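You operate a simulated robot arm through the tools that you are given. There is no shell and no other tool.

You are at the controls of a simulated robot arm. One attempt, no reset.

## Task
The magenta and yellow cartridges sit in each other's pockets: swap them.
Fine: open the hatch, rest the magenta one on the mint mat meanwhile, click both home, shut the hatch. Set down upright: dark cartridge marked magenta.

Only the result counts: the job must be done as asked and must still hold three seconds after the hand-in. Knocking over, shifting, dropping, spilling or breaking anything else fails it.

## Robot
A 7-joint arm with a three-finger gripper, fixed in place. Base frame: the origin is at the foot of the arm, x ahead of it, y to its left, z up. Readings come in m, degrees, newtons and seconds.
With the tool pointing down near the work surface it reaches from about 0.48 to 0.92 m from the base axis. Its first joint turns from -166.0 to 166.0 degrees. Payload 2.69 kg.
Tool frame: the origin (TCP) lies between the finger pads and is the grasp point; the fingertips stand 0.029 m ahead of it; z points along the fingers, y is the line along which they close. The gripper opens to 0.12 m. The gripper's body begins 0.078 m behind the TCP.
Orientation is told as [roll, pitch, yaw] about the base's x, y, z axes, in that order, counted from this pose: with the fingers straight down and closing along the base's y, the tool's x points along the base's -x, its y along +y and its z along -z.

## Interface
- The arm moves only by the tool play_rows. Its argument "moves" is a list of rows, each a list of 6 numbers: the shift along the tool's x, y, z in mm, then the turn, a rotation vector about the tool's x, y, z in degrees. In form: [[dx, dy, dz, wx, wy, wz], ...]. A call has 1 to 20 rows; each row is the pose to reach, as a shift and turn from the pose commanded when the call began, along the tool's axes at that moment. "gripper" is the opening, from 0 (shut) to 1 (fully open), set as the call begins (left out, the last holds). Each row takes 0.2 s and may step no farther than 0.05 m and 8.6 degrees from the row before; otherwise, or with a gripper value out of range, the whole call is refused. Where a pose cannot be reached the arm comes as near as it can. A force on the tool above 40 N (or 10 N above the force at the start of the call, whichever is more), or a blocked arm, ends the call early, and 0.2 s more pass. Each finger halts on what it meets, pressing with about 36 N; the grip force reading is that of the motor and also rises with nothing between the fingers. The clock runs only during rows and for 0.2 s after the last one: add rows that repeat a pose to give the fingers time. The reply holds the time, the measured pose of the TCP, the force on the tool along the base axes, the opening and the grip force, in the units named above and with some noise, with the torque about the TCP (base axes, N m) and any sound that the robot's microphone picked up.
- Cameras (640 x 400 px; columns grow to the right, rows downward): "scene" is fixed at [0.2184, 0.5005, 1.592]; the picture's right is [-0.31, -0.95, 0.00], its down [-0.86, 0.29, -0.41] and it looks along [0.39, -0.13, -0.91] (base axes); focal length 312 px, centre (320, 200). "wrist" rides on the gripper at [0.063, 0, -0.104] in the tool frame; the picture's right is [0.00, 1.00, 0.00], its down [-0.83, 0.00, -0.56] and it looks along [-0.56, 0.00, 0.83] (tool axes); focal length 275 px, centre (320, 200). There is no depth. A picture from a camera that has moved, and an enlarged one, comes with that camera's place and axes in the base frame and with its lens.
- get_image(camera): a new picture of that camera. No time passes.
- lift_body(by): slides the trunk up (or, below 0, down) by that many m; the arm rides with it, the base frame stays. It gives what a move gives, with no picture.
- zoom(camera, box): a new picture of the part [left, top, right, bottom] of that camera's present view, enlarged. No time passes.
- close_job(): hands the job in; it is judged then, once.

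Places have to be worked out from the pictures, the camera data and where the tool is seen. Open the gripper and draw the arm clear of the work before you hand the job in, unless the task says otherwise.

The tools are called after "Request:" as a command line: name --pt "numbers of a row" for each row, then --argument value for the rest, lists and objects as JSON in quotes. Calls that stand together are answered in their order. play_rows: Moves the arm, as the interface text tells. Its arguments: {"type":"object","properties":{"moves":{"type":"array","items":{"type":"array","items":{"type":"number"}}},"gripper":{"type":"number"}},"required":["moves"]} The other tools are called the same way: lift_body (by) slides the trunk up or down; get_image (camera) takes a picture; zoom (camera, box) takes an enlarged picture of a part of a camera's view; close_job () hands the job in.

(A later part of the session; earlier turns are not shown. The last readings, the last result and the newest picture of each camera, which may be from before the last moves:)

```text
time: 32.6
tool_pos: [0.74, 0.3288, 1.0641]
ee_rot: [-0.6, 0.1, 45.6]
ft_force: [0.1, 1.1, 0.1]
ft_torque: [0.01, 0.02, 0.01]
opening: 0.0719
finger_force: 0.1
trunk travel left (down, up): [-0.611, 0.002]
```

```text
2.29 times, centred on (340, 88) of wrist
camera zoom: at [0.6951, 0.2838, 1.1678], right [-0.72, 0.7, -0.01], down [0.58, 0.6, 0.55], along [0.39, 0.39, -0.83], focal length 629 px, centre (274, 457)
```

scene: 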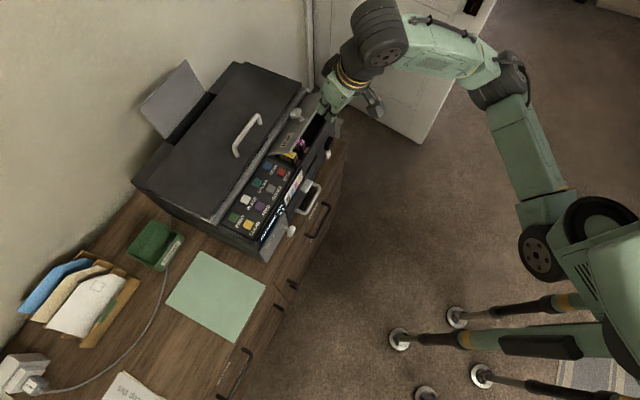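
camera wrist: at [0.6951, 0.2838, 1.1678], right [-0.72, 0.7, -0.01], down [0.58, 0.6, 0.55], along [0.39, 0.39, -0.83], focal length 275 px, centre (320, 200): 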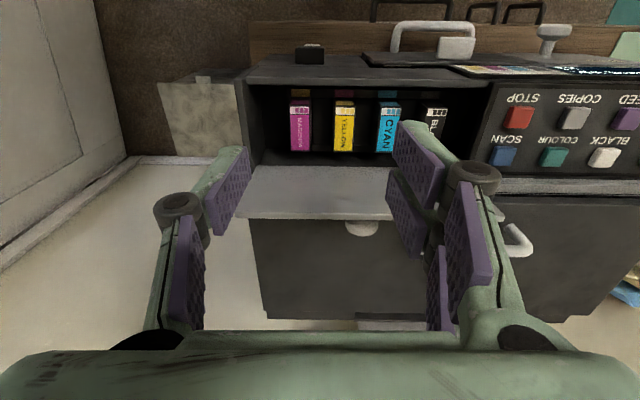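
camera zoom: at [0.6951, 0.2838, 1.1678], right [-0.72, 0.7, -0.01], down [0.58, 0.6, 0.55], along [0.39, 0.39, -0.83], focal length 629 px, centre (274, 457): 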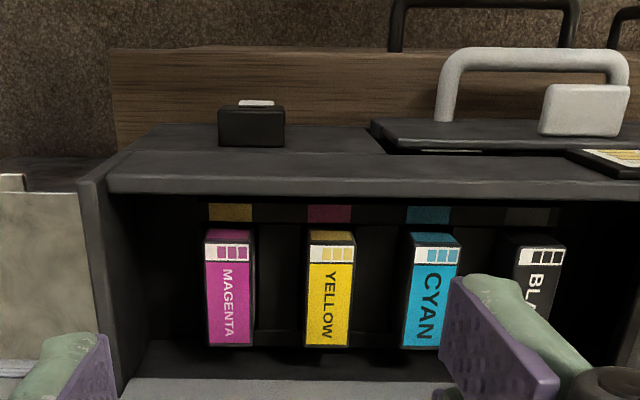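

The pocket tags confirm it: the rightmost tag is yellow and the next is magenta. I estimate magenta's top at e1≈0.310, e2≈0.79, z≈0.887, about 22 × 54 mm, with a 47 mm pitch between cartridges. I'll straighten the small roll and yaw error and come lower over magenta for a second view.

Request:
play_rows --pt "-8 -6 15 -0.3 0 0.3" --pt "-18 -12 35 -0.6 0 0.6" --pt "-29.3 -19.3 60 -0.6 0 0.6" --pt "-29.3 -19.3 79 -0.6 0 0.6" --pt "-29.3 -19.3 79 -0.6 0 0.6" --gripper 0.34

Request:
get_image --camera "wrist"

Request:
zoom --camera "wrist" --box '[220, 0, 460, 150]'

Request:
zoom --camera "scene" --box '[255, 80, 355, 180]'

```text
time: 33.8
tool_pos: [0.7724, 0.3352, 0.9846]
ee_rot: [0.2, 0.1, 44.9]
ft_force: [-1.1, 0.7, -0.9]
ft_torque: [0.02, -0.01, -0.01]
opening: 0.041
finger_force: 0.0
trunk travel left (down, up): [-0.611, 0.002]
```

```text
taken
camera wrist: at [0.7272, 0.2898, 1.0897], right [-0.71, 0.71, 0.0], down [0.59, 0.59, 0.55], along [0.39, 0.39, -0.83], focal length 275 px, centre (320, 200)
```

wrist: 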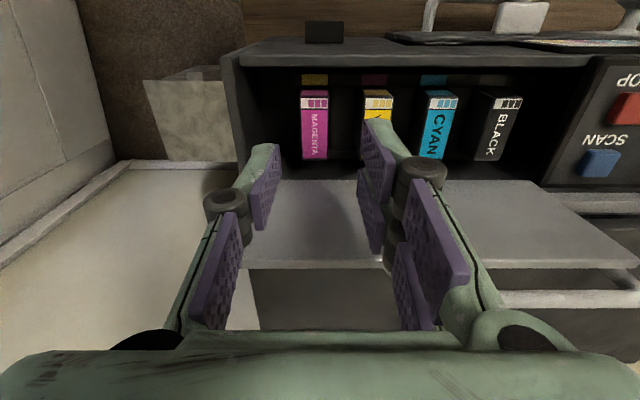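

```text
2.67 times, centred on (340, 75) of wrist
camera zoom: at [0.7272, 0.2898, 1.0897], right [-0.71, 0.71, 0.0], down [0.59, 0.59, 0.55], along [0.39, 0.39, -0.83], focal length 734 px, centre (267, 533)
```

zoom: 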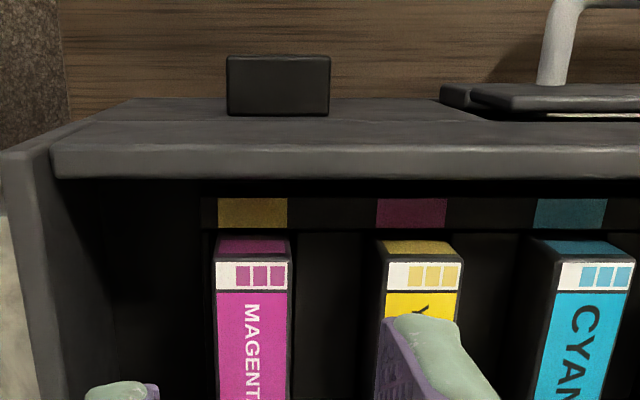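

```text
4.00 times, centred on (305, 130) of scene
camera zoom: at [0.2184, 0.5005, 1.592], right [-0.31, -0.95, 0.0], down [-0.86, 0.29, -0.41], along [0.39, -0.13, -0.91], focal length 1246 px, centre (380, 480)
```

zoom: 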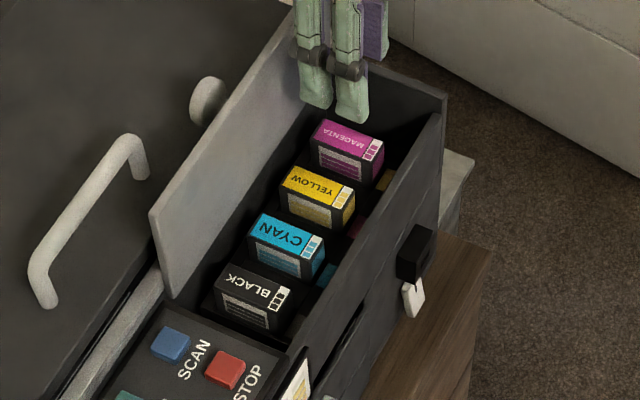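

Combining the two wrist views puts magenta's centre at e1≈0.313, e2≈0.791. I'll shift 4 mm and 7.5 mm, descend so the tips overlap the cartridge top by about 18 mm, and check.

Request:
play_rows --pt "-4 -3.7 10 0 0 0" --pt "-7.5 -3.7 30 0 0 0" --pt "-7.5 -3.7 50 0 0 0" --pt "-7.5 -3.7 66 0 0 0" --pt "-7.5 -3.7 66 0 0 0"

Request:
get_image --camera "wrist"

Request:
zoom --camera "scene" --box '[255, 80, 355, 180]'

```text
time: 35.0
tool_pos: [0.7816, 0.3389, 0.9189]
ee_rot: [0.1, 0.1, 45.0]
ft_force: [0.4, -0.8, 0.2]
ft_torque: [0.01, -0.01, -0.02]
opening: 0.041
finger_force: 0.0
trunk travel left (down, up): [-0.611, 0.002]
```

```text
taken
camera wrist: at [0.7363, 0.2923, 1.0226], right [-0.71, 0.71, 0.0], down [0.59, 0.59, 0.55], along [0.39, 0.39, -0.83], focal length 275 px, centre (320, 200)
```

wrist: 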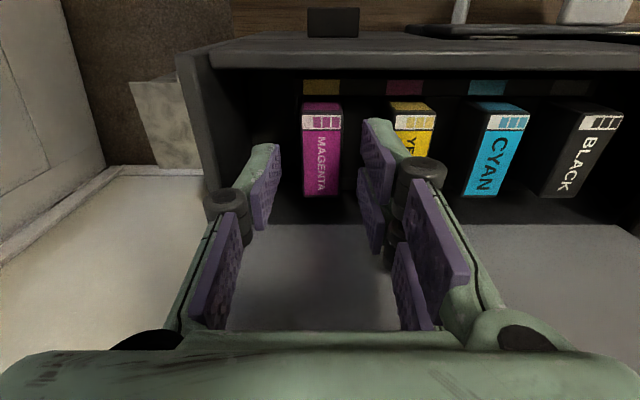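

```text
4.00 times, centred on (305, 130) of scene
camera zoom: at [0.2184, 0.5005, 1.592], right [-0.31, -0.95, 0.0], down [-0.86, 0.29, -0.41], along [0.39, -0.13, -0.91], focal length 1246 px, centre (380, 480)
```

zoom: 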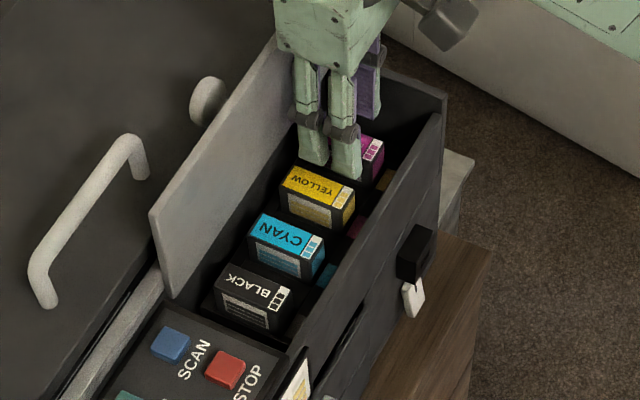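

Magenta is centred between the fingers, with its top at z≈0.896, about the present tip level, and a pitch of about 42.5 mm. I'll narrow to 32 mm to clear the yellow cartridge, shift 4 mm forward, and descend about 18 mm.

Request:
play_rows --pt "2 0 0 0 0 0" --pt "4 0 0 0 0 0" --pt "4 0 8 0 0 0" --pt "4 0 18 0 0 0" --pt "4 0 18 0 0 0" --gripper 0.265

Request:
get_image --camera "wrist"

Request:
zoom --camera "scene" --box '[275, 80, 345, 150]'

```text
time: 36.2
tool_pos: [0.7795, 0.334, 0.8982]
ee_rot: [0.1, 0.1, 44.9]
ft_force: [-0.1, 0.1, -0.3]
ft_torque: [0.02, 0.01, -0.03]
opening: 0.0316
finger_force: 0.2
trunk travel left (down, up): [-0.611, 0.002]
```

```text
taken
camera wrist: at [0.7353, 0.2889, 1.0047], right [-0.71, 0.71, 0.0], down [0.59, 0.59, 0.55], along [0.39, 0.39, -0.83], focal length 275 px, centre (320, 200)
```

wrist: 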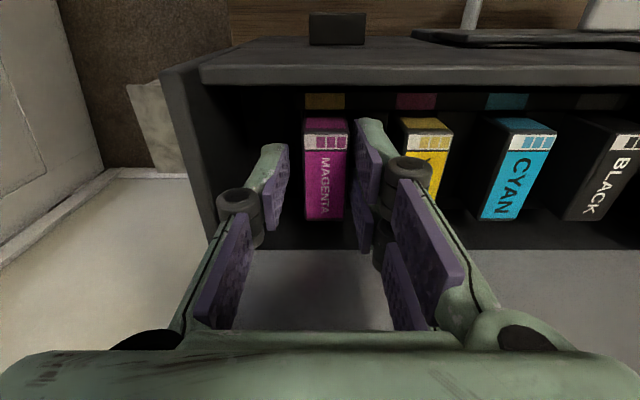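

```text
5.71 times, centred on (310, 115) of scene
camera zoom: at [0.2184, 0.5005, 1.592], right [-0.31, -0.95, 0.0], down [-0.86, 0.29, -0.41], along [0.39, -0.13, -0.91], focal length 1780 px, centre (377, 686)
```

zoom: 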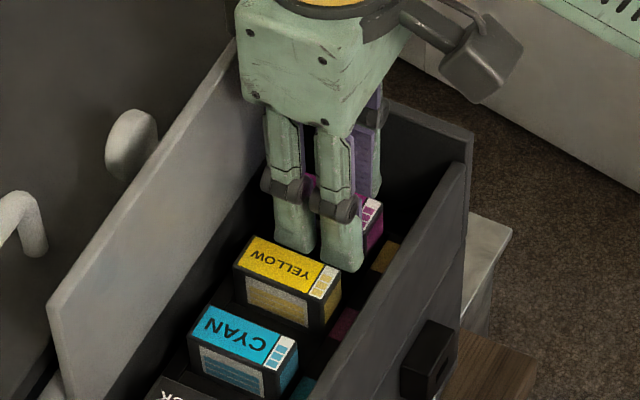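

The fingers straddle magenta symmetrically, so I'll close on it.

Request:
play_rows --pt "0 0 0 0 0 0" --pt "0 0 0 0 0 0" --pt "0 0 0 0 0 0" --pt "0 0 0 0 0 0" --gripper 0

Request:
get_image --camera "wrist"

```text
time: 37.2
tool_pos: [0.7806, 0.3351, 0.8997]
ee_rot: [0.1, 0.1, 44.9]
ft_force: [0.4, 0.5, 0.4]
ft_torque: [0.07, -0.04, 0.03]
opening: 0.0211
finger_force: 35.5
trunk travel left (down, up): [-0.611, 0.002]
```

```text
taken
camera wrist: at [0.7353, 0.289, 1.0045], right [-0.71, 0.71, 0.0], down [0.59, 0.59, 0.55], along [0.39, 0.39, -0.83], focal length 275 px, centre (320, 200)
```

wrist: 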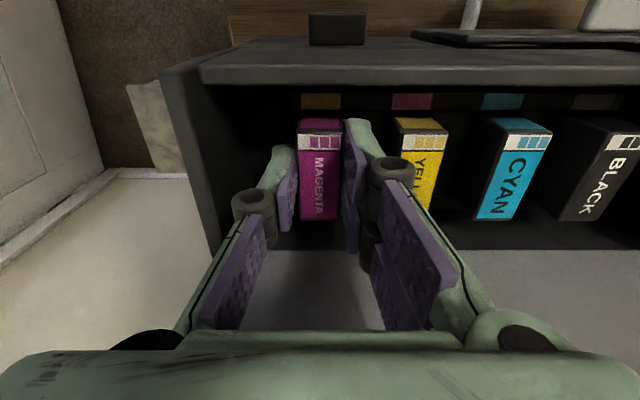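

Gripped at 21 mm. I'll pull straight up in small steps to unlatch it and watch the force.

Request:
play_rows --pt "0 0 -2 0 0 0" --pt "0 0 -4 0 0 0" --pt "0 0 -7 0 0 0" --pt "0 0 -10 0 0 0" --pt "0 0 -15 0 0 0" --pt "0 0 -20 0 0 0" --pt "0 0 -20 0 0 0"

Request:
get_image --camera "wrist"

Request:
zoom --camera "scene" --box '[255, 80, 355, 180]'

```text
time: 38.8
tool_pos: [0.7793, 0.3348, 0.9213]
ee_rot: [0.1, 0.1, 44.8]
ft_force: [-0.3, -0.7, -1.0]
ft_torque: [-0.01, -0.01, -0.01]
opening: 0.021
finger_force: 35.7
trunk travel left (down, up): [-0.611, 0.002]
```

```text
taken
camera wrist: at [0.7342, 0.2898, 1.0256], right [-0.71, 0.71, 0.0], down [0.59, 0.59, 0.55], along [0.39, 0.39, -0.83], focal length 275 px, centre (320, 200)
```

wrist: 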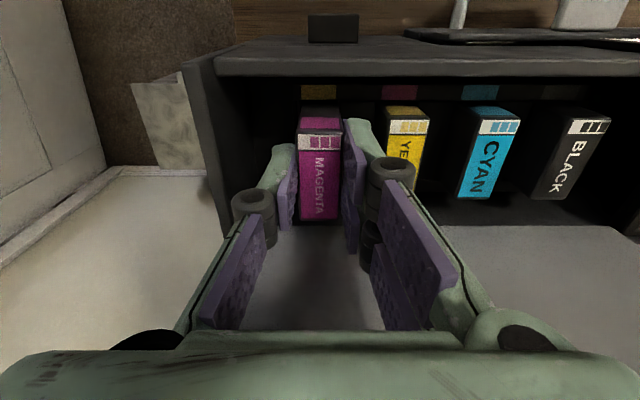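

```text
4.00 times, centred on (305, 130) of scene
camera zoom: at [0.2184, 0.5005, 1.592], right [-0.31, -0.95, 0.0], down [-0.86, 0.29, -0.41], along [0.39, -0.13, -0.91], focal length 1246 px, centre (380, 480)
```

zoom: 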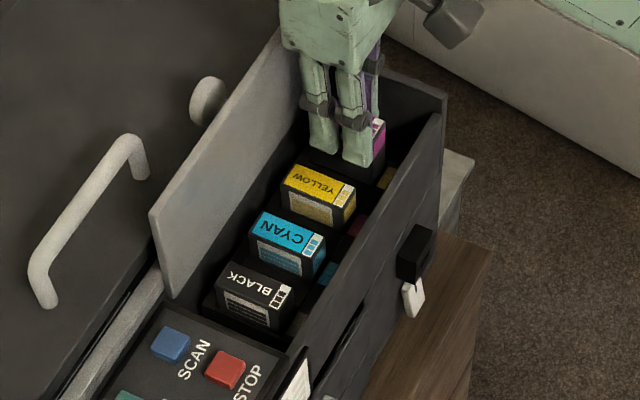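

Magenta is coming up cleanly with no jam. I'll continue straight up until the cartridge clears the bay, then ease forward away from the open lid.

Request:
play_rows --pt "0 0 -15 0 0 0" --pt "0 0 -35 0 0 0" --pt "0 0 -60 0 0 0" --pt "0 0 -80 0 0 0" --pt "8 0 -95 0 0 0" --pt "25 0 -100 0 0 0" --pt "25 0 -100 0 0 0"

Request:
get_image --camera "wrist"

Request:
get_image --camera "scene"

Request:
zoom --camera "scene" --box '[235, 60, 355, 180]'

```text
time: 40.4
tool_pos: [0.7609, 0.3176, 1.0198]
ee_rot: [0.0, 0.1, 44.9]
ft_force: [-0.1, 0.2, -0.2]
ft_torque: [-0.03, 0.01, -0.01]
opening: 0.0212
finger_force: 36.2
trunk travel left (down, up): [-0.611, 0.002]
```

```text
taken
camera wrist: at [0.7169, 0.272, 1.1249], right [-0.71, 0.71, 0.0], down [0.59, 0.59, 0.55], along [0.39, 0.39, -0.83], focal length 275 px, centre (320, 200)
```

wrist: 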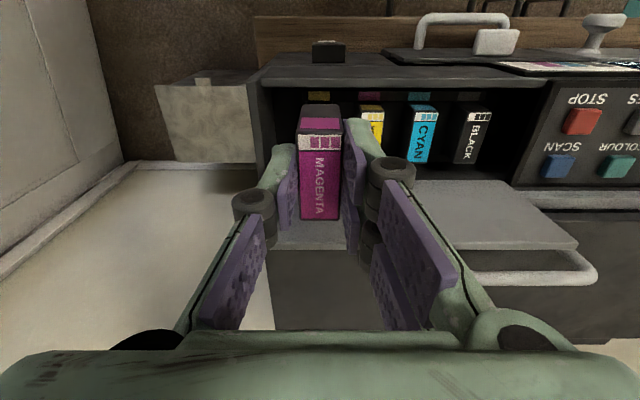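

```text
taken
```

scene: 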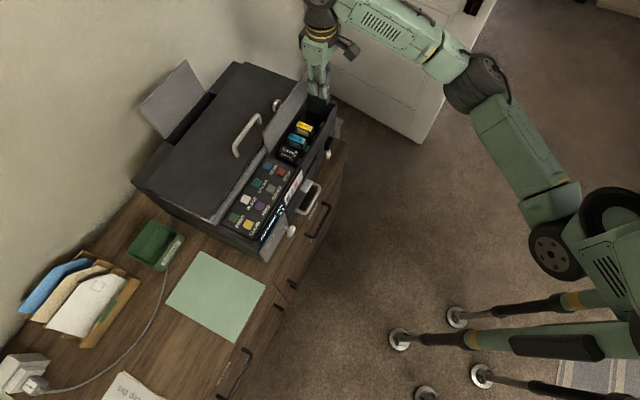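

```text
3.33 times, centred on (295, 120) of scene
camera zoom: at [0.2184, 0.5005, 1.592], right [-0.31, -0.95, 0.0], down [-0.86, 0.29, -0.41], along [0.39, -0.13, -0.91], focal length 1038 px, centre (403, 467)
```

zoom: 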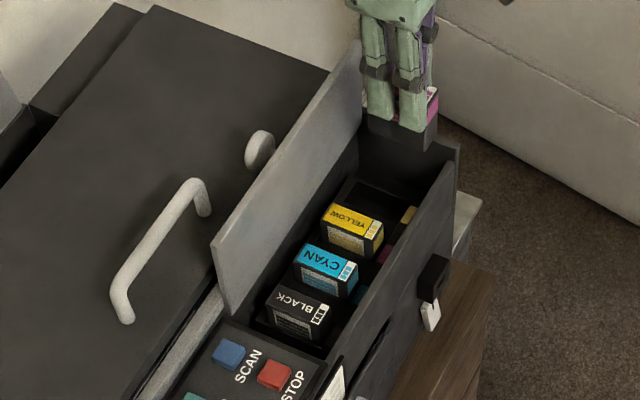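

Magenta is out, about 48 mm tall with its bottom roughly 51 mm below the TCP. The mat lies along the -e1 direction, near (0.40, 0.72) on the desk, so I'll carry the cartridge there at height and then look.

Request:
play_rows --pt "2 25 0 0 0 0" --pt "2 60 0 0 0 0" --pt "2 100 0 0 0 0" --pt "2 140 0 0 0 0" --pt "2 180 0 0 0 0" --pt "2 220 0 0 0 0" --pt "0 260 0 0 0 0" --pt "-2 300 0 0 0 0" --pt "-4 340 5 0 0 0" --pt "-6 380 15 0 0 0" --pt "-8 420 25 0 0 0" --pt "-10 460 40 0 0 0" --pt "-12 495 55 0 0 0" --pt "-14 520 70 0 0 0" --pt "-14 520 70 0 0 0"

Request:
get_image --camera "wrist"

Request:
get_image --camera "scene"

```text
time: 43.6
tool_pos: [0.4044, 0.6845, 0.9505]
ee_rot: [0.1, 0.1, 44.9]
ft_force: [-0.3, -0.9, -0.4]
ft_torque: [0.01, 0.0, 0.0]
opening: 0.0209
finger_force: 36.0
out of reach, approached as far as the arm can: row 14, 15
trunk travel left (down, up): [-0.611, 0.002]
```

```text
taken
camera wrist: at [0.3593, 0.6384, 1.0566], right [-0.71, 0.7, 0.0], down [0.59, 0.59, 0.55], along [0.39, 0.39, -0.83], focal length 275 px, centre (320, 200)
```

wrist: 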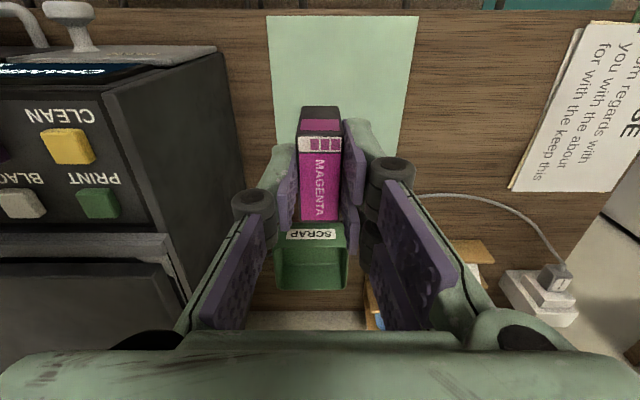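

```text
taken
```

scene: 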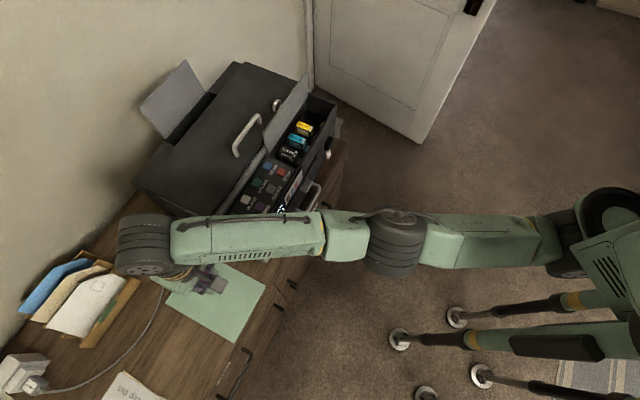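

The desk is at z≈0.69 and the mat spans e1 -0.305 to -0.143, with e2 starting at 0.708. The arm is close to its reach limit again, so I'll back inward toward the mat's near part before descending.

Request:
play_rows --pt "8 0 0 0 0 0" --pt "16 0 0 0 0 0" --pt "24 0 0 0 0 0" --pt "24 0 0 0 0 0"

```text
time: 44.6
tool_pos: [0.3873, 0.6678, 0.9495]
ee_rot: [0.1, 0.1, 44.9]
ft_force: [0.7, -0.6, -0.4]
ft_torque: [0.05, -0.01, 0.0]
opening: 0.0212
finger_force: 36.0
trunk travel left (down, up): [-0.611, 0.002]
```

That followed cleanly. Now I'll descend toward the mat, stopping above it to check.

Request:
play_rows --pt "0 0 30 0 0 0" --pt "0 0 65 0 0 0" --pt "0 0 100 0 0 0" --pt "0 0 135 0 0 0" --pt "0 0 160 0 0 0" --pt "0 0 160 0 0 0"

Request:
get_image --camera "wrist"

Request:
zoom --camera "scene" --box '[140, 200, 300, 350]'

```text
time: 46.0
tool_pos: [0.386, 0.67, 0.7906]
ee_rot: [0.2, 0.1, 44.9]
ft_force: [0.4, -0.8, 0.0]
ft_torque: [0.0, -0.03, 0.02]
opening: 0.021
finger_force: 36.4
trunk travel left (down, up): [-0.611, 0.002]
```

```text
taken
camera wrist: at [0.3404, 0.6242, 0.8956], right [-0.71, 0.71, 0.0], down [0.59, 0.59, 0.55], along [0.39, 0.39, -0.83], focal length 275 px, centre (320, 200)
```

wrist: 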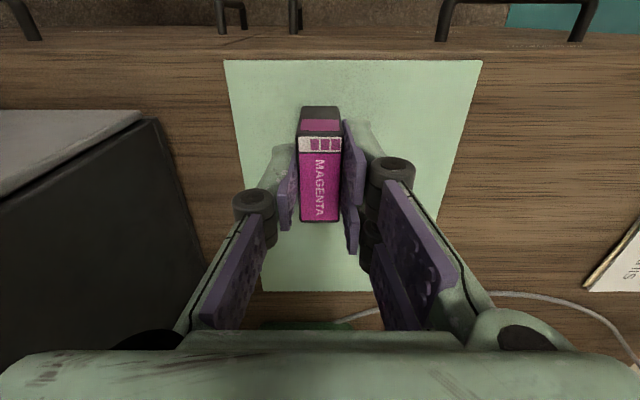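

```text
2.67 times, centred on (220, 275) of scene
camera zoom: at [0.2184, 0.5005, 1.592], right [-0.31, -0.95, 0.0], down [-0.86, 0.29, -0.41], along [0.39, -0.13, -0.91], focal length 831 px, centre (587, 0)
```

zoom: 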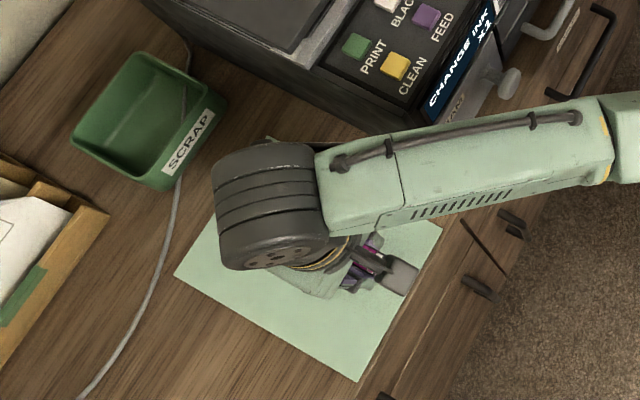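

It's well inside the mat, with the cartridge bottom 25–50 mm above it. I'll lower in small steps and watch the vertical force.

Request:
play_rows --pt "0 0 6 0 0 0" --pt "0 0 12 0 0 0" --pt "0 0 18 0 0 0" --pt "0 0 22 0 0 0" --pt "0 0 22 0 0 0"

Request:
get_image --camera "wrist"

```text
time: 47.2
tool_pos: [0.3852, 0.6687, 0.7699]
ee_rot: [0.1, 0.1, 44.9]
ft_force: [-0.2, 0.3, -0.3]
ft_torque: [-0.01, -0.02, -0.03]
opening: 0.021
finger_force: 36.2
trunk travel left (down, up): [-0.611, 0.002]
```

```text
taken
camera wrist: at [0.3409, 0.6236, 0.8747], right [-0.71, 0.71, 0.0], down [0.59, 0.59, 0.55], along [0.39, 0.39, -0.83], focal length 275 px, centre (320, 200)
```

wrist: 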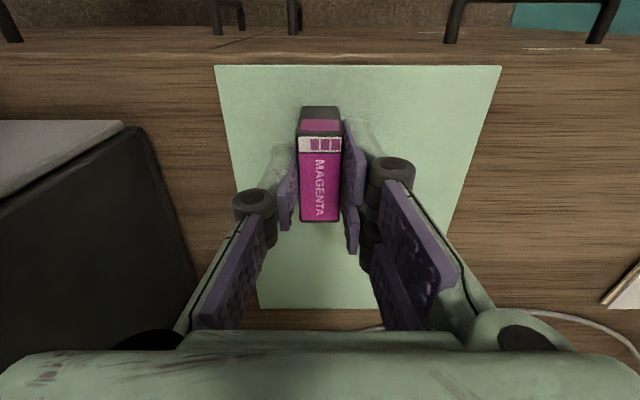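

Request:
play_rows --pt "0 0 3 0 0 0" --pt "0 0 6 0 0 0" --pt "0 0 9 0 0 0" --pt "0 0 9 0 0 0"

```text
time: 48.2
tool_pos: [0.385, 0.6685, 0.7615]
ee_rot: [0.2, 0.0, 44.9]
ft_force: [0.7, 0.1, 7.0]
ft_torque: [-0.05, -0.02, -0.02]
opening: 0.0211
finger_force: 35.5
trunk travel left (down, up): [-0.611, 0.002]
```

A 7 N upward force shows the cartridge is standing on the mat (TCP z≈0.761 at contact). I'll open the fingers gently.

Request:
play_rows --pt "0 0 0 0 0 0" --pt "0 0 0 0 0 0" --pt "0 0 0 0 0 0" --gripper 0.34

Request:
get_image --camera "wrist"

```text
time: 49.0
tool_pos: [0.3843, 0.6687, 0.7616]
ee_rot: [0.1, 0.1, 44.9]
ft_force: [0.1, -0.1, 0.3]
ft_torque: [0.01, 0.01, 0.02]
opening: 0.0406
finger_force: 0.1
trunk travel left (down, up): [-0.611, 0.002]
```

```text
taken
camera wrist: at [0.3409, 0.6233, 0.8658], right [-0.71, 0.71, 0.0], down [0.59, 0.59, 0.55], along [0.39, 0.39, -0.83], focal length 275 px, centre (320, 200)
```

wrist: 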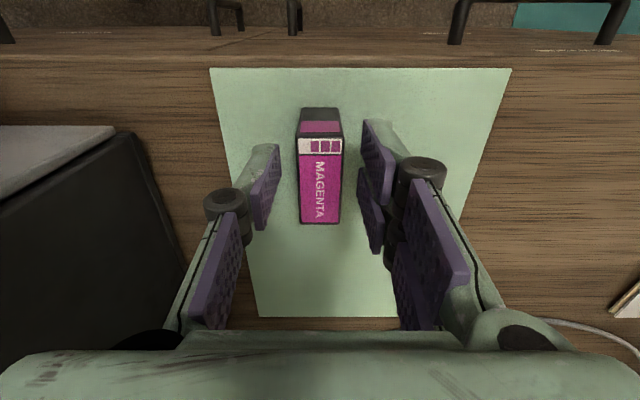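

Magenta stands upright on the mat. I'll rise straight up and travel back over the printer to view yellow.

Request:
play_rows --pt "0 0 -20 0 0 0" --pt "0 0 -60 0 0 0" --pt "0 0 -105 0 0 0" --pt "0 0 -150 0 0 0" --pt "2 -15 -190 0 0 0" --pt "2 -45 -215 0 0 0" --pt "2 -85 -225 0 0 0" --pt "2 -125 -225 0 0 0" --pt "2 -170 -225 0 0 0" --pt "2 -215 -225 0 0 0" --pt "2 -260 -225 0 0 0" --pt "0 -305 -225 0 0 0" --pt "-5 -350 -225 0 0 0" --pt "-10 -395 -225 0 0 0" --pt "-18 -435 -225 0 0 0" --pt "-25 -470 -225 0 0 0" --pt "-25 -470 -225 0 0 0"

Request:
get_image --camera "wrist"

Request:
zoom --camera "wrist" --box '[220, 20, 460, 170]'

Request:
get_image --camera "scene"

```text
time: 52.6
tool_pos: [0.736, 0.3516, 0.9823]
ee_rot: [0.0, 0.1, 44.9]
ft_force: [0.3, -0.6, 1.0]
ft_torque: [-0.01, -0.01, -0.03]
opening: 0.0409
finger_force: 0.1
trunk travel left (down, up): [-0.611, 0.002]
```

```text
taken
camera wrist: at [0.6923, 0.3059, 1.0869], right [-0.71, 0.71, 0.0], down [0.59, 0.59, 0.55], along [0.39, 0.39, -0.83], focal length 275 px, centre (320, 200)
```

wrist: 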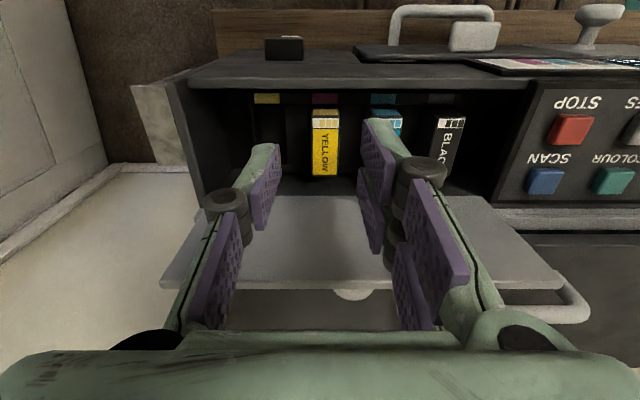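

```text
2.67 times, centred on (340, 95) of wrist
camera zoom: at [0.6923, 0.3059, 1.0869], right [-0.71, 0.71, 0.0], down [0.59, 0.59, 0.55], along [0.39, 0.39, -0.83], focal length 734 px, centre (267, 480)
```

zoom: 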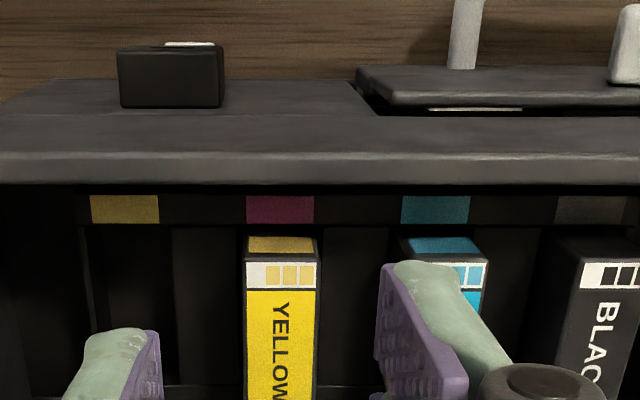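

```text
taken
```

scene: 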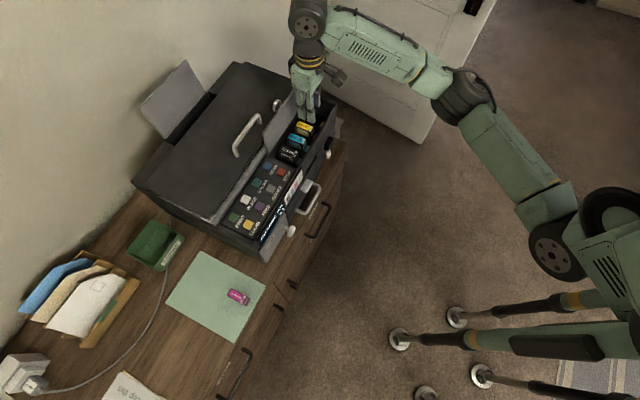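

I see magenta standing on the mat and the rightmost pocket empty. Yellow sits about 3.5 mm toward tool +y. I'll align over it with a narrower opening, descend to just above its top, and check.

Request:
play_rows --pt "-9 2 8 0 0 0" --pt "-19 3.4 20 0 0 0" --pt "-19 3.4 40 0 0 0" --pt "-19 3.4 50 0 0 0" --pt "-19 3.4 50 0 0 0" --gripper 0.265

Request:
get_image --camera "wrist"

Request:
zoom --camera "wrist" --box '[220, 60, 460, 210]'

```text
time: 53.8
tool_pos: [0.7485, 0.3679, 0.9343]
ee_rot: [0.0, 0.1, 44.9]
ft_force: [0.4, -0.6, -0.5]
ft_torque: [0.0, 0.0, 0.01]
opening: 0.032
finger_force: 0.1
trunk travel left (down, up): [-0.611, 0.002]
```

```text
taken
camera wrist: at [0.7029, 0.3226, 1.0391], right [-0.71, 0.71, 0.0], down [0.59, 0.59, 0.55], along [0.39, 0.39, -0.83], focal length 275 px, centre (320, 200)
```

wrist: 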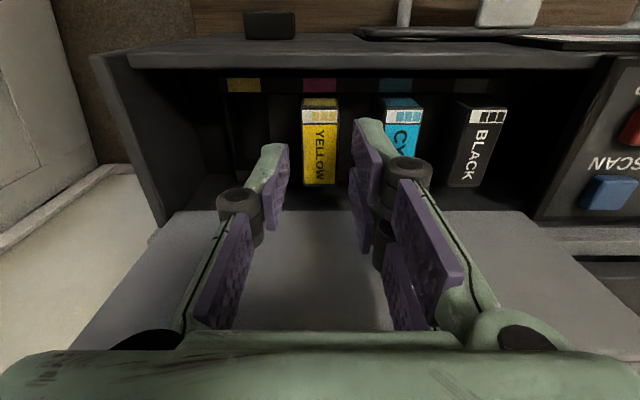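

```text
2.67 times, centred on (340, 135) of wrist
camera zoom: at [0.7029, 0.3226, 1.0391], right [-0.71, 0.71, 0.0], down [0.59, 0.59, 0.55], along [0.39, 0.39, -0.83], focal length 734 px, centre (267, 373)
```

zoom: 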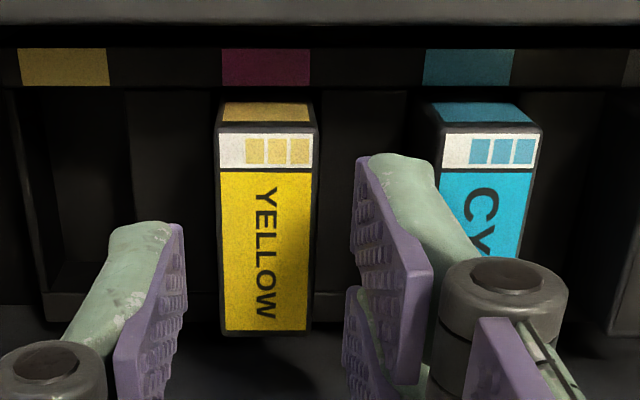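

Yellow is centred, with a pitch of about 45.5 mm. I'll descend to the same grip depth I used for magenta.

Request:
play_rows --pt "0 0 12 0 0 0" --pt "0 0 24 0 0 0" --pt "0 0 34.5 0 0 0" --pt "0 0 34.5 0 0 0"

Request:
get_image --camera "wrist"

```text
time: 54.8
tool_pos: [0.7469, 0.3682, 0.8986]
ee_rot: [0.1, 0.1, 45.0]
ft_force: [-1.0, -0.8, 0.4]
ft_torque: [0.03, 0.01, 0.0]
opening: 0.0318
finger_force: 0.0
trunk travel left (down, up): [-0.611, 0.002]
```

```text
taken
camera wrist: at [0.7027, 0.3222, 1.0044], right [-0.71, 0.71, 0.0], down [0.59, 0.59, 0.55], along [0.39, 0.39, -0.83], focal length 275 px, centre (320, 200)
```

wrist: 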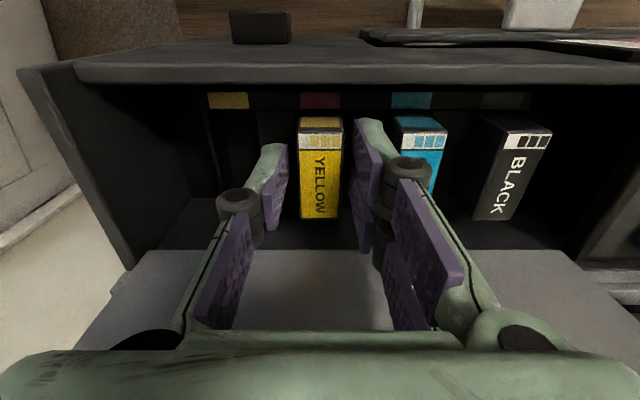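

Well aligned, so I'll close on yellow.

Request:
play_rows --pt "0 0 0 0 0 0" --pt "0 0 0 0 0 0" --pt "0 0 0 0 0 0" --pt "0 0 0 0 0 0" --gripper 0

Request:
zoom --camera "wrist" --box '[160, 60, 480, 260]'

```text
time: 55.8
tool_pos: [0.7489, 0.3667, 0.8999]
ee_rot: [0.2, 0.1, 44.9]
ft_force: [-0.4, 0.8, -0.6]
ft_torque: [0.01, 0.02, 0.01]
opening: 0.0211
finger_force: 35.6
trunk travel left (down, up): [-0.611, 0.002]
```

```text
2.00 times, centred on (320, 160) of wrist
camera zoom: at [0.7027, 0.3223, 1.0043], right [-0.71, 0.71, 0.0], down [0.59, 0.59, 0.55], along [0.39, 0.39, -0.83], focal length 551 px, centre (320, 280)
```

zoom: 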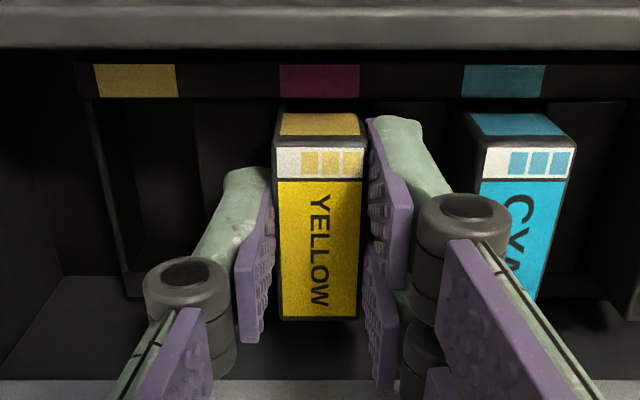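

Yellow is gripped. I'll pull it straight up out of its pocket.

Request:
play_rows --pt "0 0 -3 0 0 0" --pt "0 0 -7 0 0 0" --pt "0 0 -14 0 0 0" --pt "0 0 -25 0 0 0" --pt "0 0 -40 0 0 0" --pt "0 0 -58 0 0 0" --pt "0 0 -70 0 0 0" --pt "0 0 -70 0 0 0"

Request:
get_image --camera "wrist"

Request:
zoom --camera "scene" --box '[255, 80, 355, 180]'

```text
time: 57.6
tool_pos: [0.7472, 0.3688, 0.9718]
ee_rot: [0.1, 0.1, 44.9]
ft_force: [-0.3, -0.1, -0.2]
ft_torque: [0.01, 0.0, 0.0]
opening: 0.021
finger_force: 35.9
trunk travel left (down, up): [-0.611, 0.002]
```

```text
taken
camera wrist: at [0.7027, 0.3229, 1.0759], right [-0.71, 0.71, 0.0], down [0.59, 0.59, 0.55], along [0.39, 0.39, -0.83], focal length 275 px, centre (320, 200)
```

wrist: 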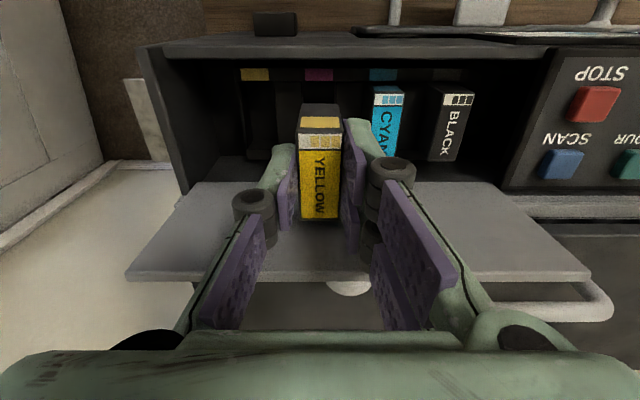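

```text
4.00 times, centred on (305, 130) of scene
camera zoom: at [0.2184, 0.5005, 1.592], right [-0.31, -0.95, 0.0], down [-0.86, 0.29, -0.41], along [0.39, -0.13, -0.91], focal length 1246 px, centre (380, 480)
```

zoom: 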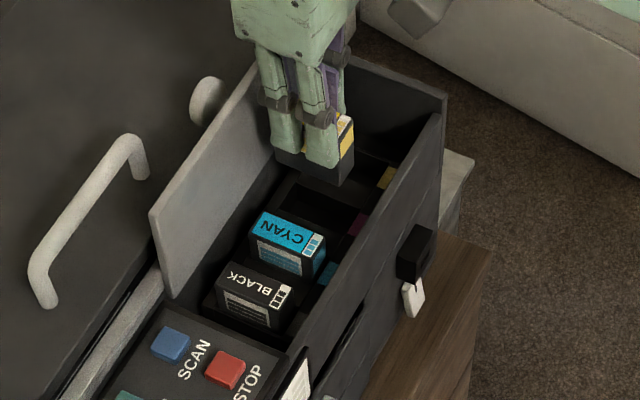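

Yellow is out and clear. I'll shift 44.6 mm along to the rightmost (yellow) pocket and check alignment with its tag.

Request:
play_rows --pt "0 -15 0 0 0 0" --pt "0 -32 0 0 0 0" --pt "0 -44.6 0 0 0 0" --pt "0 -44.6 0 0 0 0"

Request:
get_image --camera "wrist"

Request:
zoom --camera "wrist" --box '[240, 40, 400, 140]'

Request:
zoom --camera "scene" --box '[275, 80, 345, 150]'

```text
time: 58.6
tool_pos: [0.78, 0.3363, 0.9688]
ee_rot: [0.1, 0.1, 44.9]
ft_force: [0.5, 0.3, -0.2]
ft_torque: [0.02, -0.04, 0.02]
opening: 0.0207
finger_force: 36.4
trunk travel left (down, up): [-0.611, 0.002]
```

```text
taken
camera wrist: at [0.7349, 0.2909, 1.0743], right [-0.71, 0.71, 0.0], down [0.59, 0.59, 0.55], along [0.39, 0.39, -0.83], focal length 275 px, centre (320, 200)
```

wrist: 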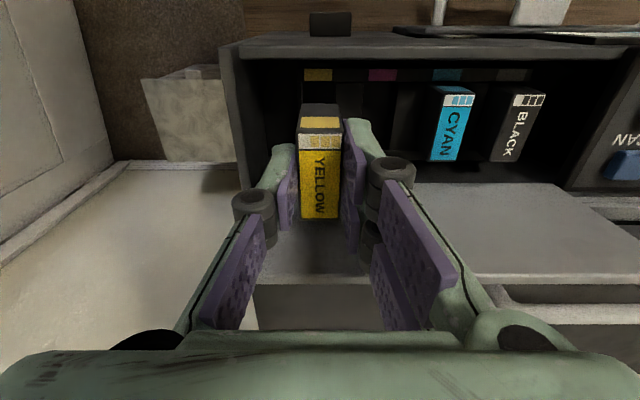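

```text
4.00 times, centred on (320, 90) of wrist
camera zoom: at [0.7349, 0.2909, 1.0743], right [-0.71, 0.71, 0.0], down [0.59, 0.59, 0.55], along [0.39, 0.39, -0.83], focal length 1101 px, centre (320, 640)
```

zoom: 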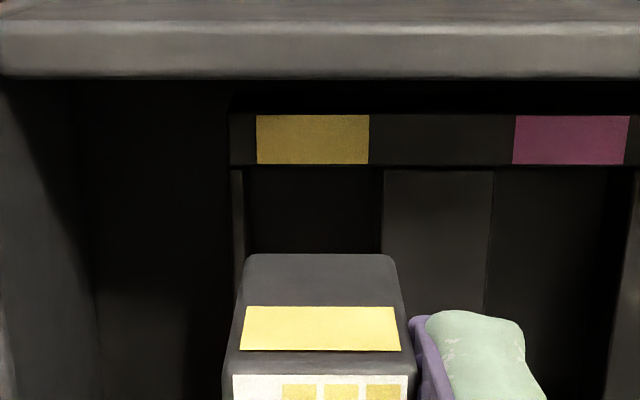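

```text
5.71 times, centred on (310, 115) of scene
camera zoom: at [0.2184, 0.5005, 1.592], right [-0.31, -0.95, 0.0], down [-0.86, 0.29, -0.41], along [0.39, -0.13, -0.91], focal length 1780 px, centre (377, 686)
```

zoom: 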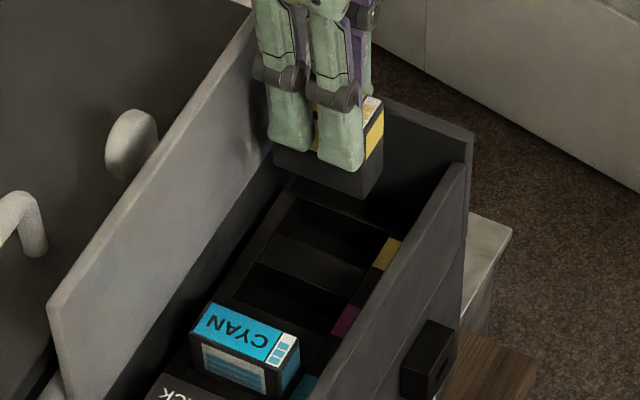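

The pocket and its tag sit about 1.1 mm toward +e1 of the cartridge centre, so I'll correct that and lower slowly with force checks.

Request:
play_rows --pt "0 -1.0 8 0 0 0" --pt "0 -1.0 16 0 0 0" --pt "0 -1.0 24 0 0 0" --pt "0 -1.0 32 0 0 0" --pt "0 -1.0 38 0 0 0" --pt "0 -1.0 44 0 0 0" --pt "0 -1.0 50 0 0 0" --pt "0 -1.0 50 0 0 0"

Request:
zoom --camera "wrist" --box '[160, 60, 480, 260]'

Request:
zoom --camera "scene" --box '[275, 80, 345, 150]'

```text
time: 60.4
tool_pos: [0.7803, 0.3346, 0.9206]
ee_rot: [0.1, 0.1, 44.8]
ft_force: [0.3, 0.1, -0.1]
ft_torque: [0.0, 0.0, 0.0]
opening: 0.0211
finger_force: 36.1
trunk travel left (down, up): [-0.611, 0.002]
```

```text
2.00 times, centred on (320, 160) of wrist
camera zoom: at [0.7347, 0.2897, 1.0254], right [-0.71, 0.71, 0.0], down [0.59, 0.59, 0.55], along [0.39, 0.39, -0.83], focal length 551 px, centre (320, 280)
```

zoom: 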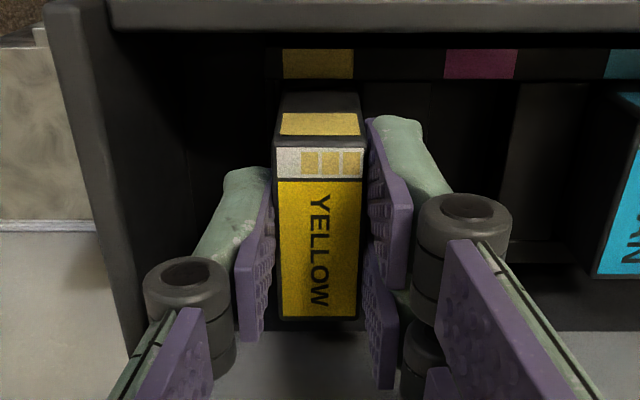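

```text
5.71 times, centred on (310, 115) of scene
camera zoom: at [0.2184, 0.5005, 1.592], right [-0.31, -0.95, 0.0], down [-0.86, 0.29, -0.41], along [0.39, -0.13, -0.91], focal length 1780 px, centre (377, 686)
```

zoom: 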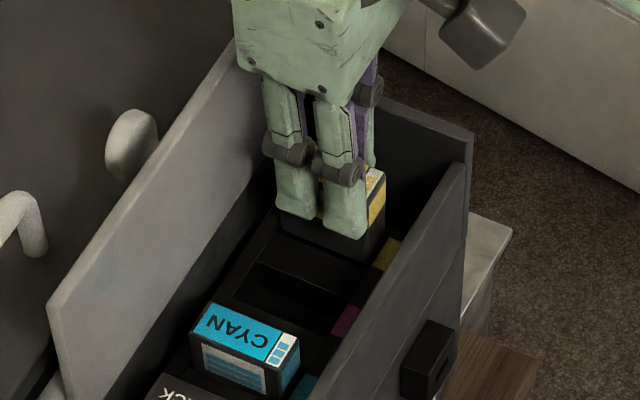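

Aligned with no contact so far. I'll lower the last 20 mm slowly and listen for a click.

Request:
play_rows --pt "0 0 3 0 0 0" --pt "0 0 6 0 0 0" --pt "0 0 9 0 0 0" --pt "0 0 12 0 0 0" --pt "0 0 15 0 0 0" --pt "0 0 17 0 0 0" --pt "0 0 19 0 0 0" --pt "0 0 19 0 0 0"

```text
time: 62.2
tool_pos: [0.7803, 0.3377, 0.9005]
ee_rot: [0.1, 0.1, 44.8]
ft_force: [-0.6, -1.3, -1.0]
ft_torque: [-0.03, 0.0, -0.01]
opening: 0.0209
finger_force: 36.5
trunk travel left (down, up): [-0.611, 0.002]
```

Request:
play_rows --pt "0 0 1 0 0 0" --pt "0 0 2 0 0 0" --pt "0 0 3 0 0 0" --pt "0 0 4 0 0 0" --pt "0 0 4 0 0 0"

Request:
zoom --camera "wrist" --box '[160, 60, 480, 260]'

Request:
zoom --camera "scene" --box '[275, 80, 345, 150]'

```text
time: 63.4
tool_pos: [0.7789, 0.3368, 0.9008]
ee_rot: [0.1, -0.3, 44.9]
ft_force: [10.7, 10.8, 22.6]
ft_torque: [0.55, -0.52, 0.03]
opening: 0.0213
finger_force: 36.3
trunk travel left (down, up): [-0.611, 0.002]
```

```text
2.00 times, centred on (320, 160) of wrist
camera zoom: at [0.7333, 0.2911, 1.0043], right [-0.71, 0.7, 0.0], down [0.58, 0.59, 0.56], along [0.39, 0.4, -0.83], focal length 551 px, centre (320, 280)
```

zoom: 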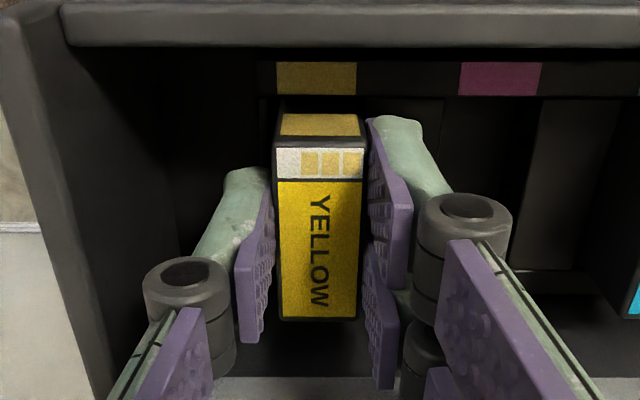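

```text
5.71 times, centred on (310, 115) of scene
camera zoom: at [0.2184, 0.5005, 1.592], right [-0.31, -0.95, 0.0], down [-0.86, 0.29, -0.41], along [0.39, -0.13, -0.91], focal length 1780 px, centre (377, 686)
```

zoom: 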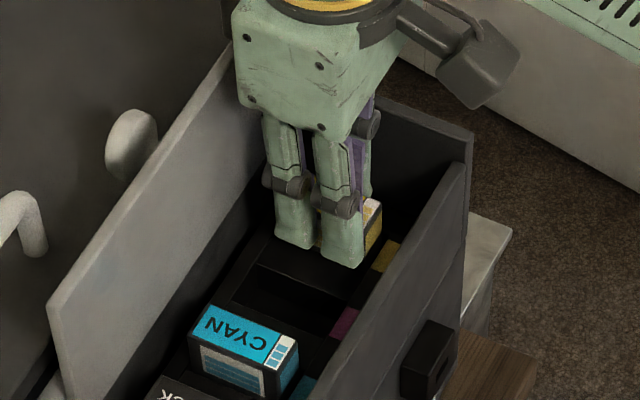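

The cartridge is back at its seated height to within a fraction of a millimetre, with 22 N resistance but no click heard. I'll release and press it home from above with closed fingers.

Request:
play_rows --pt "0 0 -2 0 0 0" --pt "0 0 -2 0 0 0" --pt "0 0 -2 0 0 0" --gripper 0.265

Request:
zoom --camera "wrist" --box '[160, 60, 480, 260]'

```text
time: 64.2
tool_pos: [0.7787, 0.3376, 0.8988]
ee_rot: [0.2, 0.3, 44.7]
ft_force: [-1.5, -1.3, 2.1]
ft_torque: [0.11, -0.21, -0.01]
opening: 0.0317
finger_force: 0.1
trunk travel left (down, up): [-0.611, 0.002]
```

```text
2.00 times, centred on (320, 160) of wrist
camera zoom: at [0.7338, 0.2909, 1.0034], right [-0.71, 0.71, 0.0], down [0.59, 0.59, 0.55], along [0.39, 0.39, -0.83], focal length 551 px, centre (320, 280)
```

zoom: 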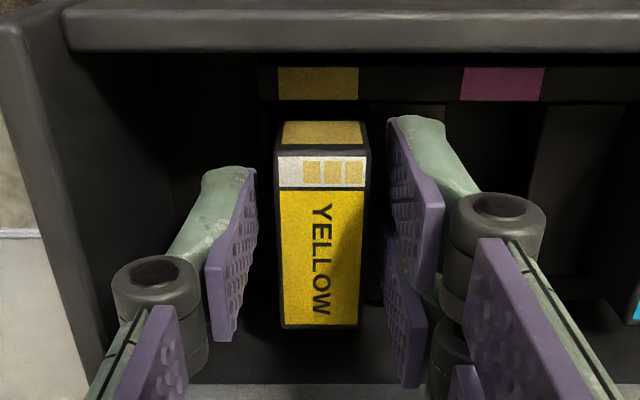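

Released. I'll rise above it, close the fingers, and compare its height with the neighbours.

Request:
play_rows --pt "0 0 -10 0 0 0" --pt "0 0 -30 0 0 0" --pt "0 0 -55 0 0 0" --pt "0 0 -70 0 0 0" --pt "0 0 -70 0 0 0"

Request:
zoom --camera "scene" --box '[265, 85, 345, 165]'

Request:
get_image --camera "wrist"

Request:
zoom --camera "scene" --box '[240, 170, 340, 260]'

```text
time: 65.4
tool_pos: [0.7772, 0.3374, 0.9687]
ee_rot: [0.2, 0.1, 44.9]
ft_force: [0.4, 0.1, -0.5]
ft_torque: [-0.01, 0.02, -0.01]
opening: 0.0317
finger_force: 0.1
trunk travel left (down, up): [-0.611, 0.002]
```

```text
5.00 times, centred on (305, 125) of scene
camera zoom: at [0.2184, 0.5005, 1.592], right [-0.31, -0.95, 0.0], down [-0.86, 0.29, -0.41], along [0.39, -0.13, -0.91], focal length 1558 px, centre (395, 575)
```

zoom: 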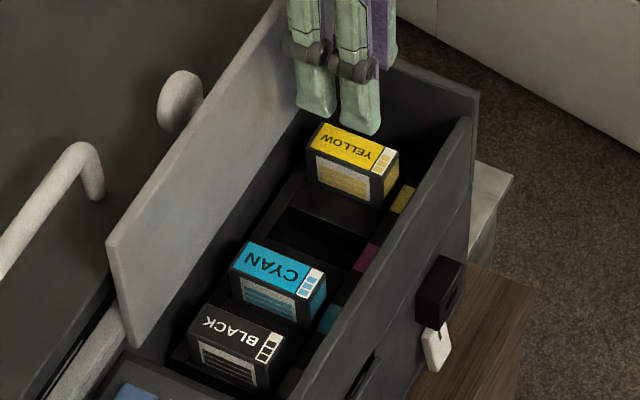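

```text
taken
camera wrist: at [0.7333, 0.2906, 1.074], right [-0.71, 0.71, 0.0], down [0.59, 0.59, 0.55], along [0.39, 0.39, -0.83], focal length 275 px, centre (320, 200)
```

wrist: 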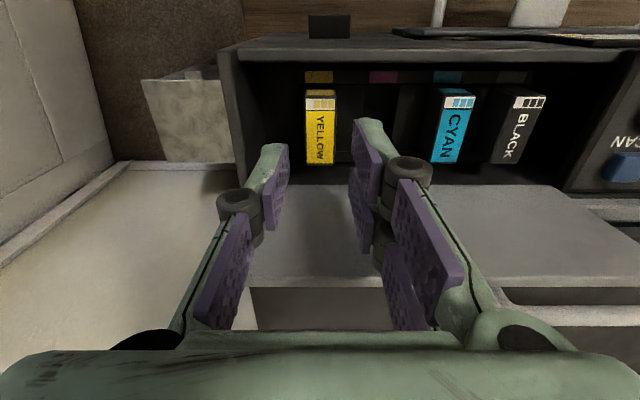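

```text
4.44 times, centred on (290, 215) of scene
camera zoom: at [0.2184, 0.5005, 1.592], right [-0.31, -0.95, 0.0], down [-0.86, 0.29, -0.41], along [0.39, -0.13, -0.91], focal length 1385 px, centre (453, 133)
```

zoom: 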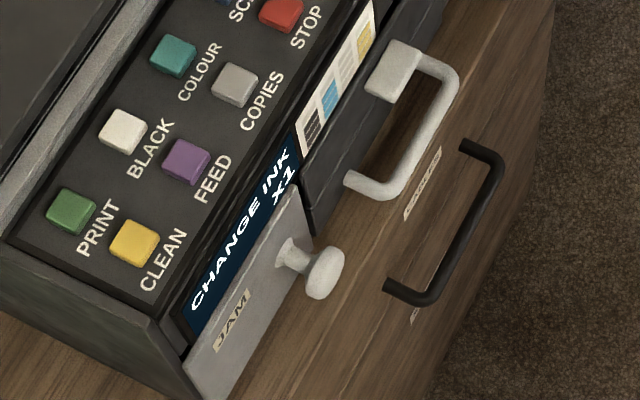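

Request:
zoom --camera "wrist" --box '[280, 60, 560, 180]'

Request:
zoom --camera "scene" --box '[285, 105, 325, 145]'

```text
2.29 times, centred on (420, 120) of wrist
camera zoom: at [0.7333, 0.2906, 1.074], right [-0.71, 0.71, 0.0], down [0.59, 0.59, 0.55], along [0.39, 0.39, -0.83], focal length 629 px, centre (91, 383)
```

zoom: 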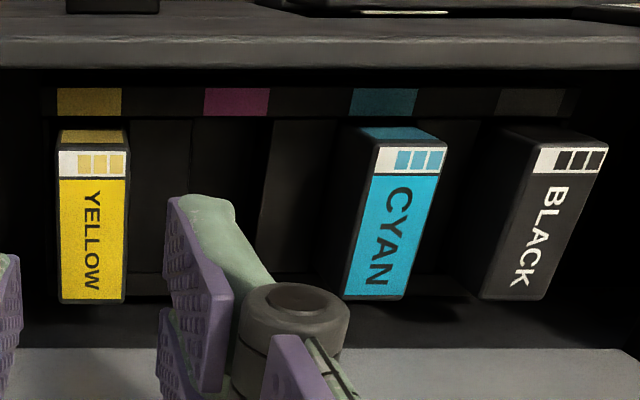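

```text
10.00 times, centred on (305, 125) of scene
camera zoom: at [0.2184, 0.5005, 1.592], right [-0.31, -0.95, 0.0], down [-0.86, 0.29, -0.41], along [0.39, -0.13, -0.91], focal length 3116 px, centre (470, 950)
```

zoom: 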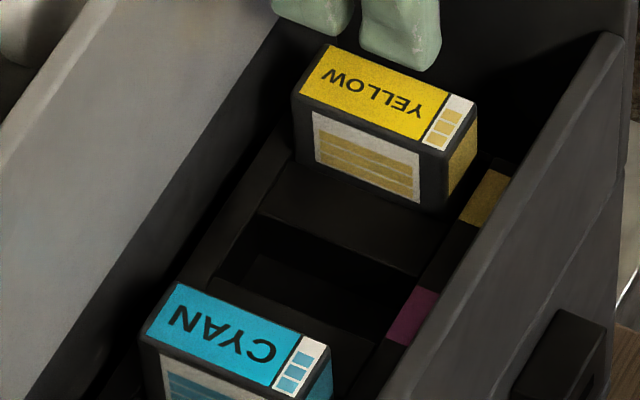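

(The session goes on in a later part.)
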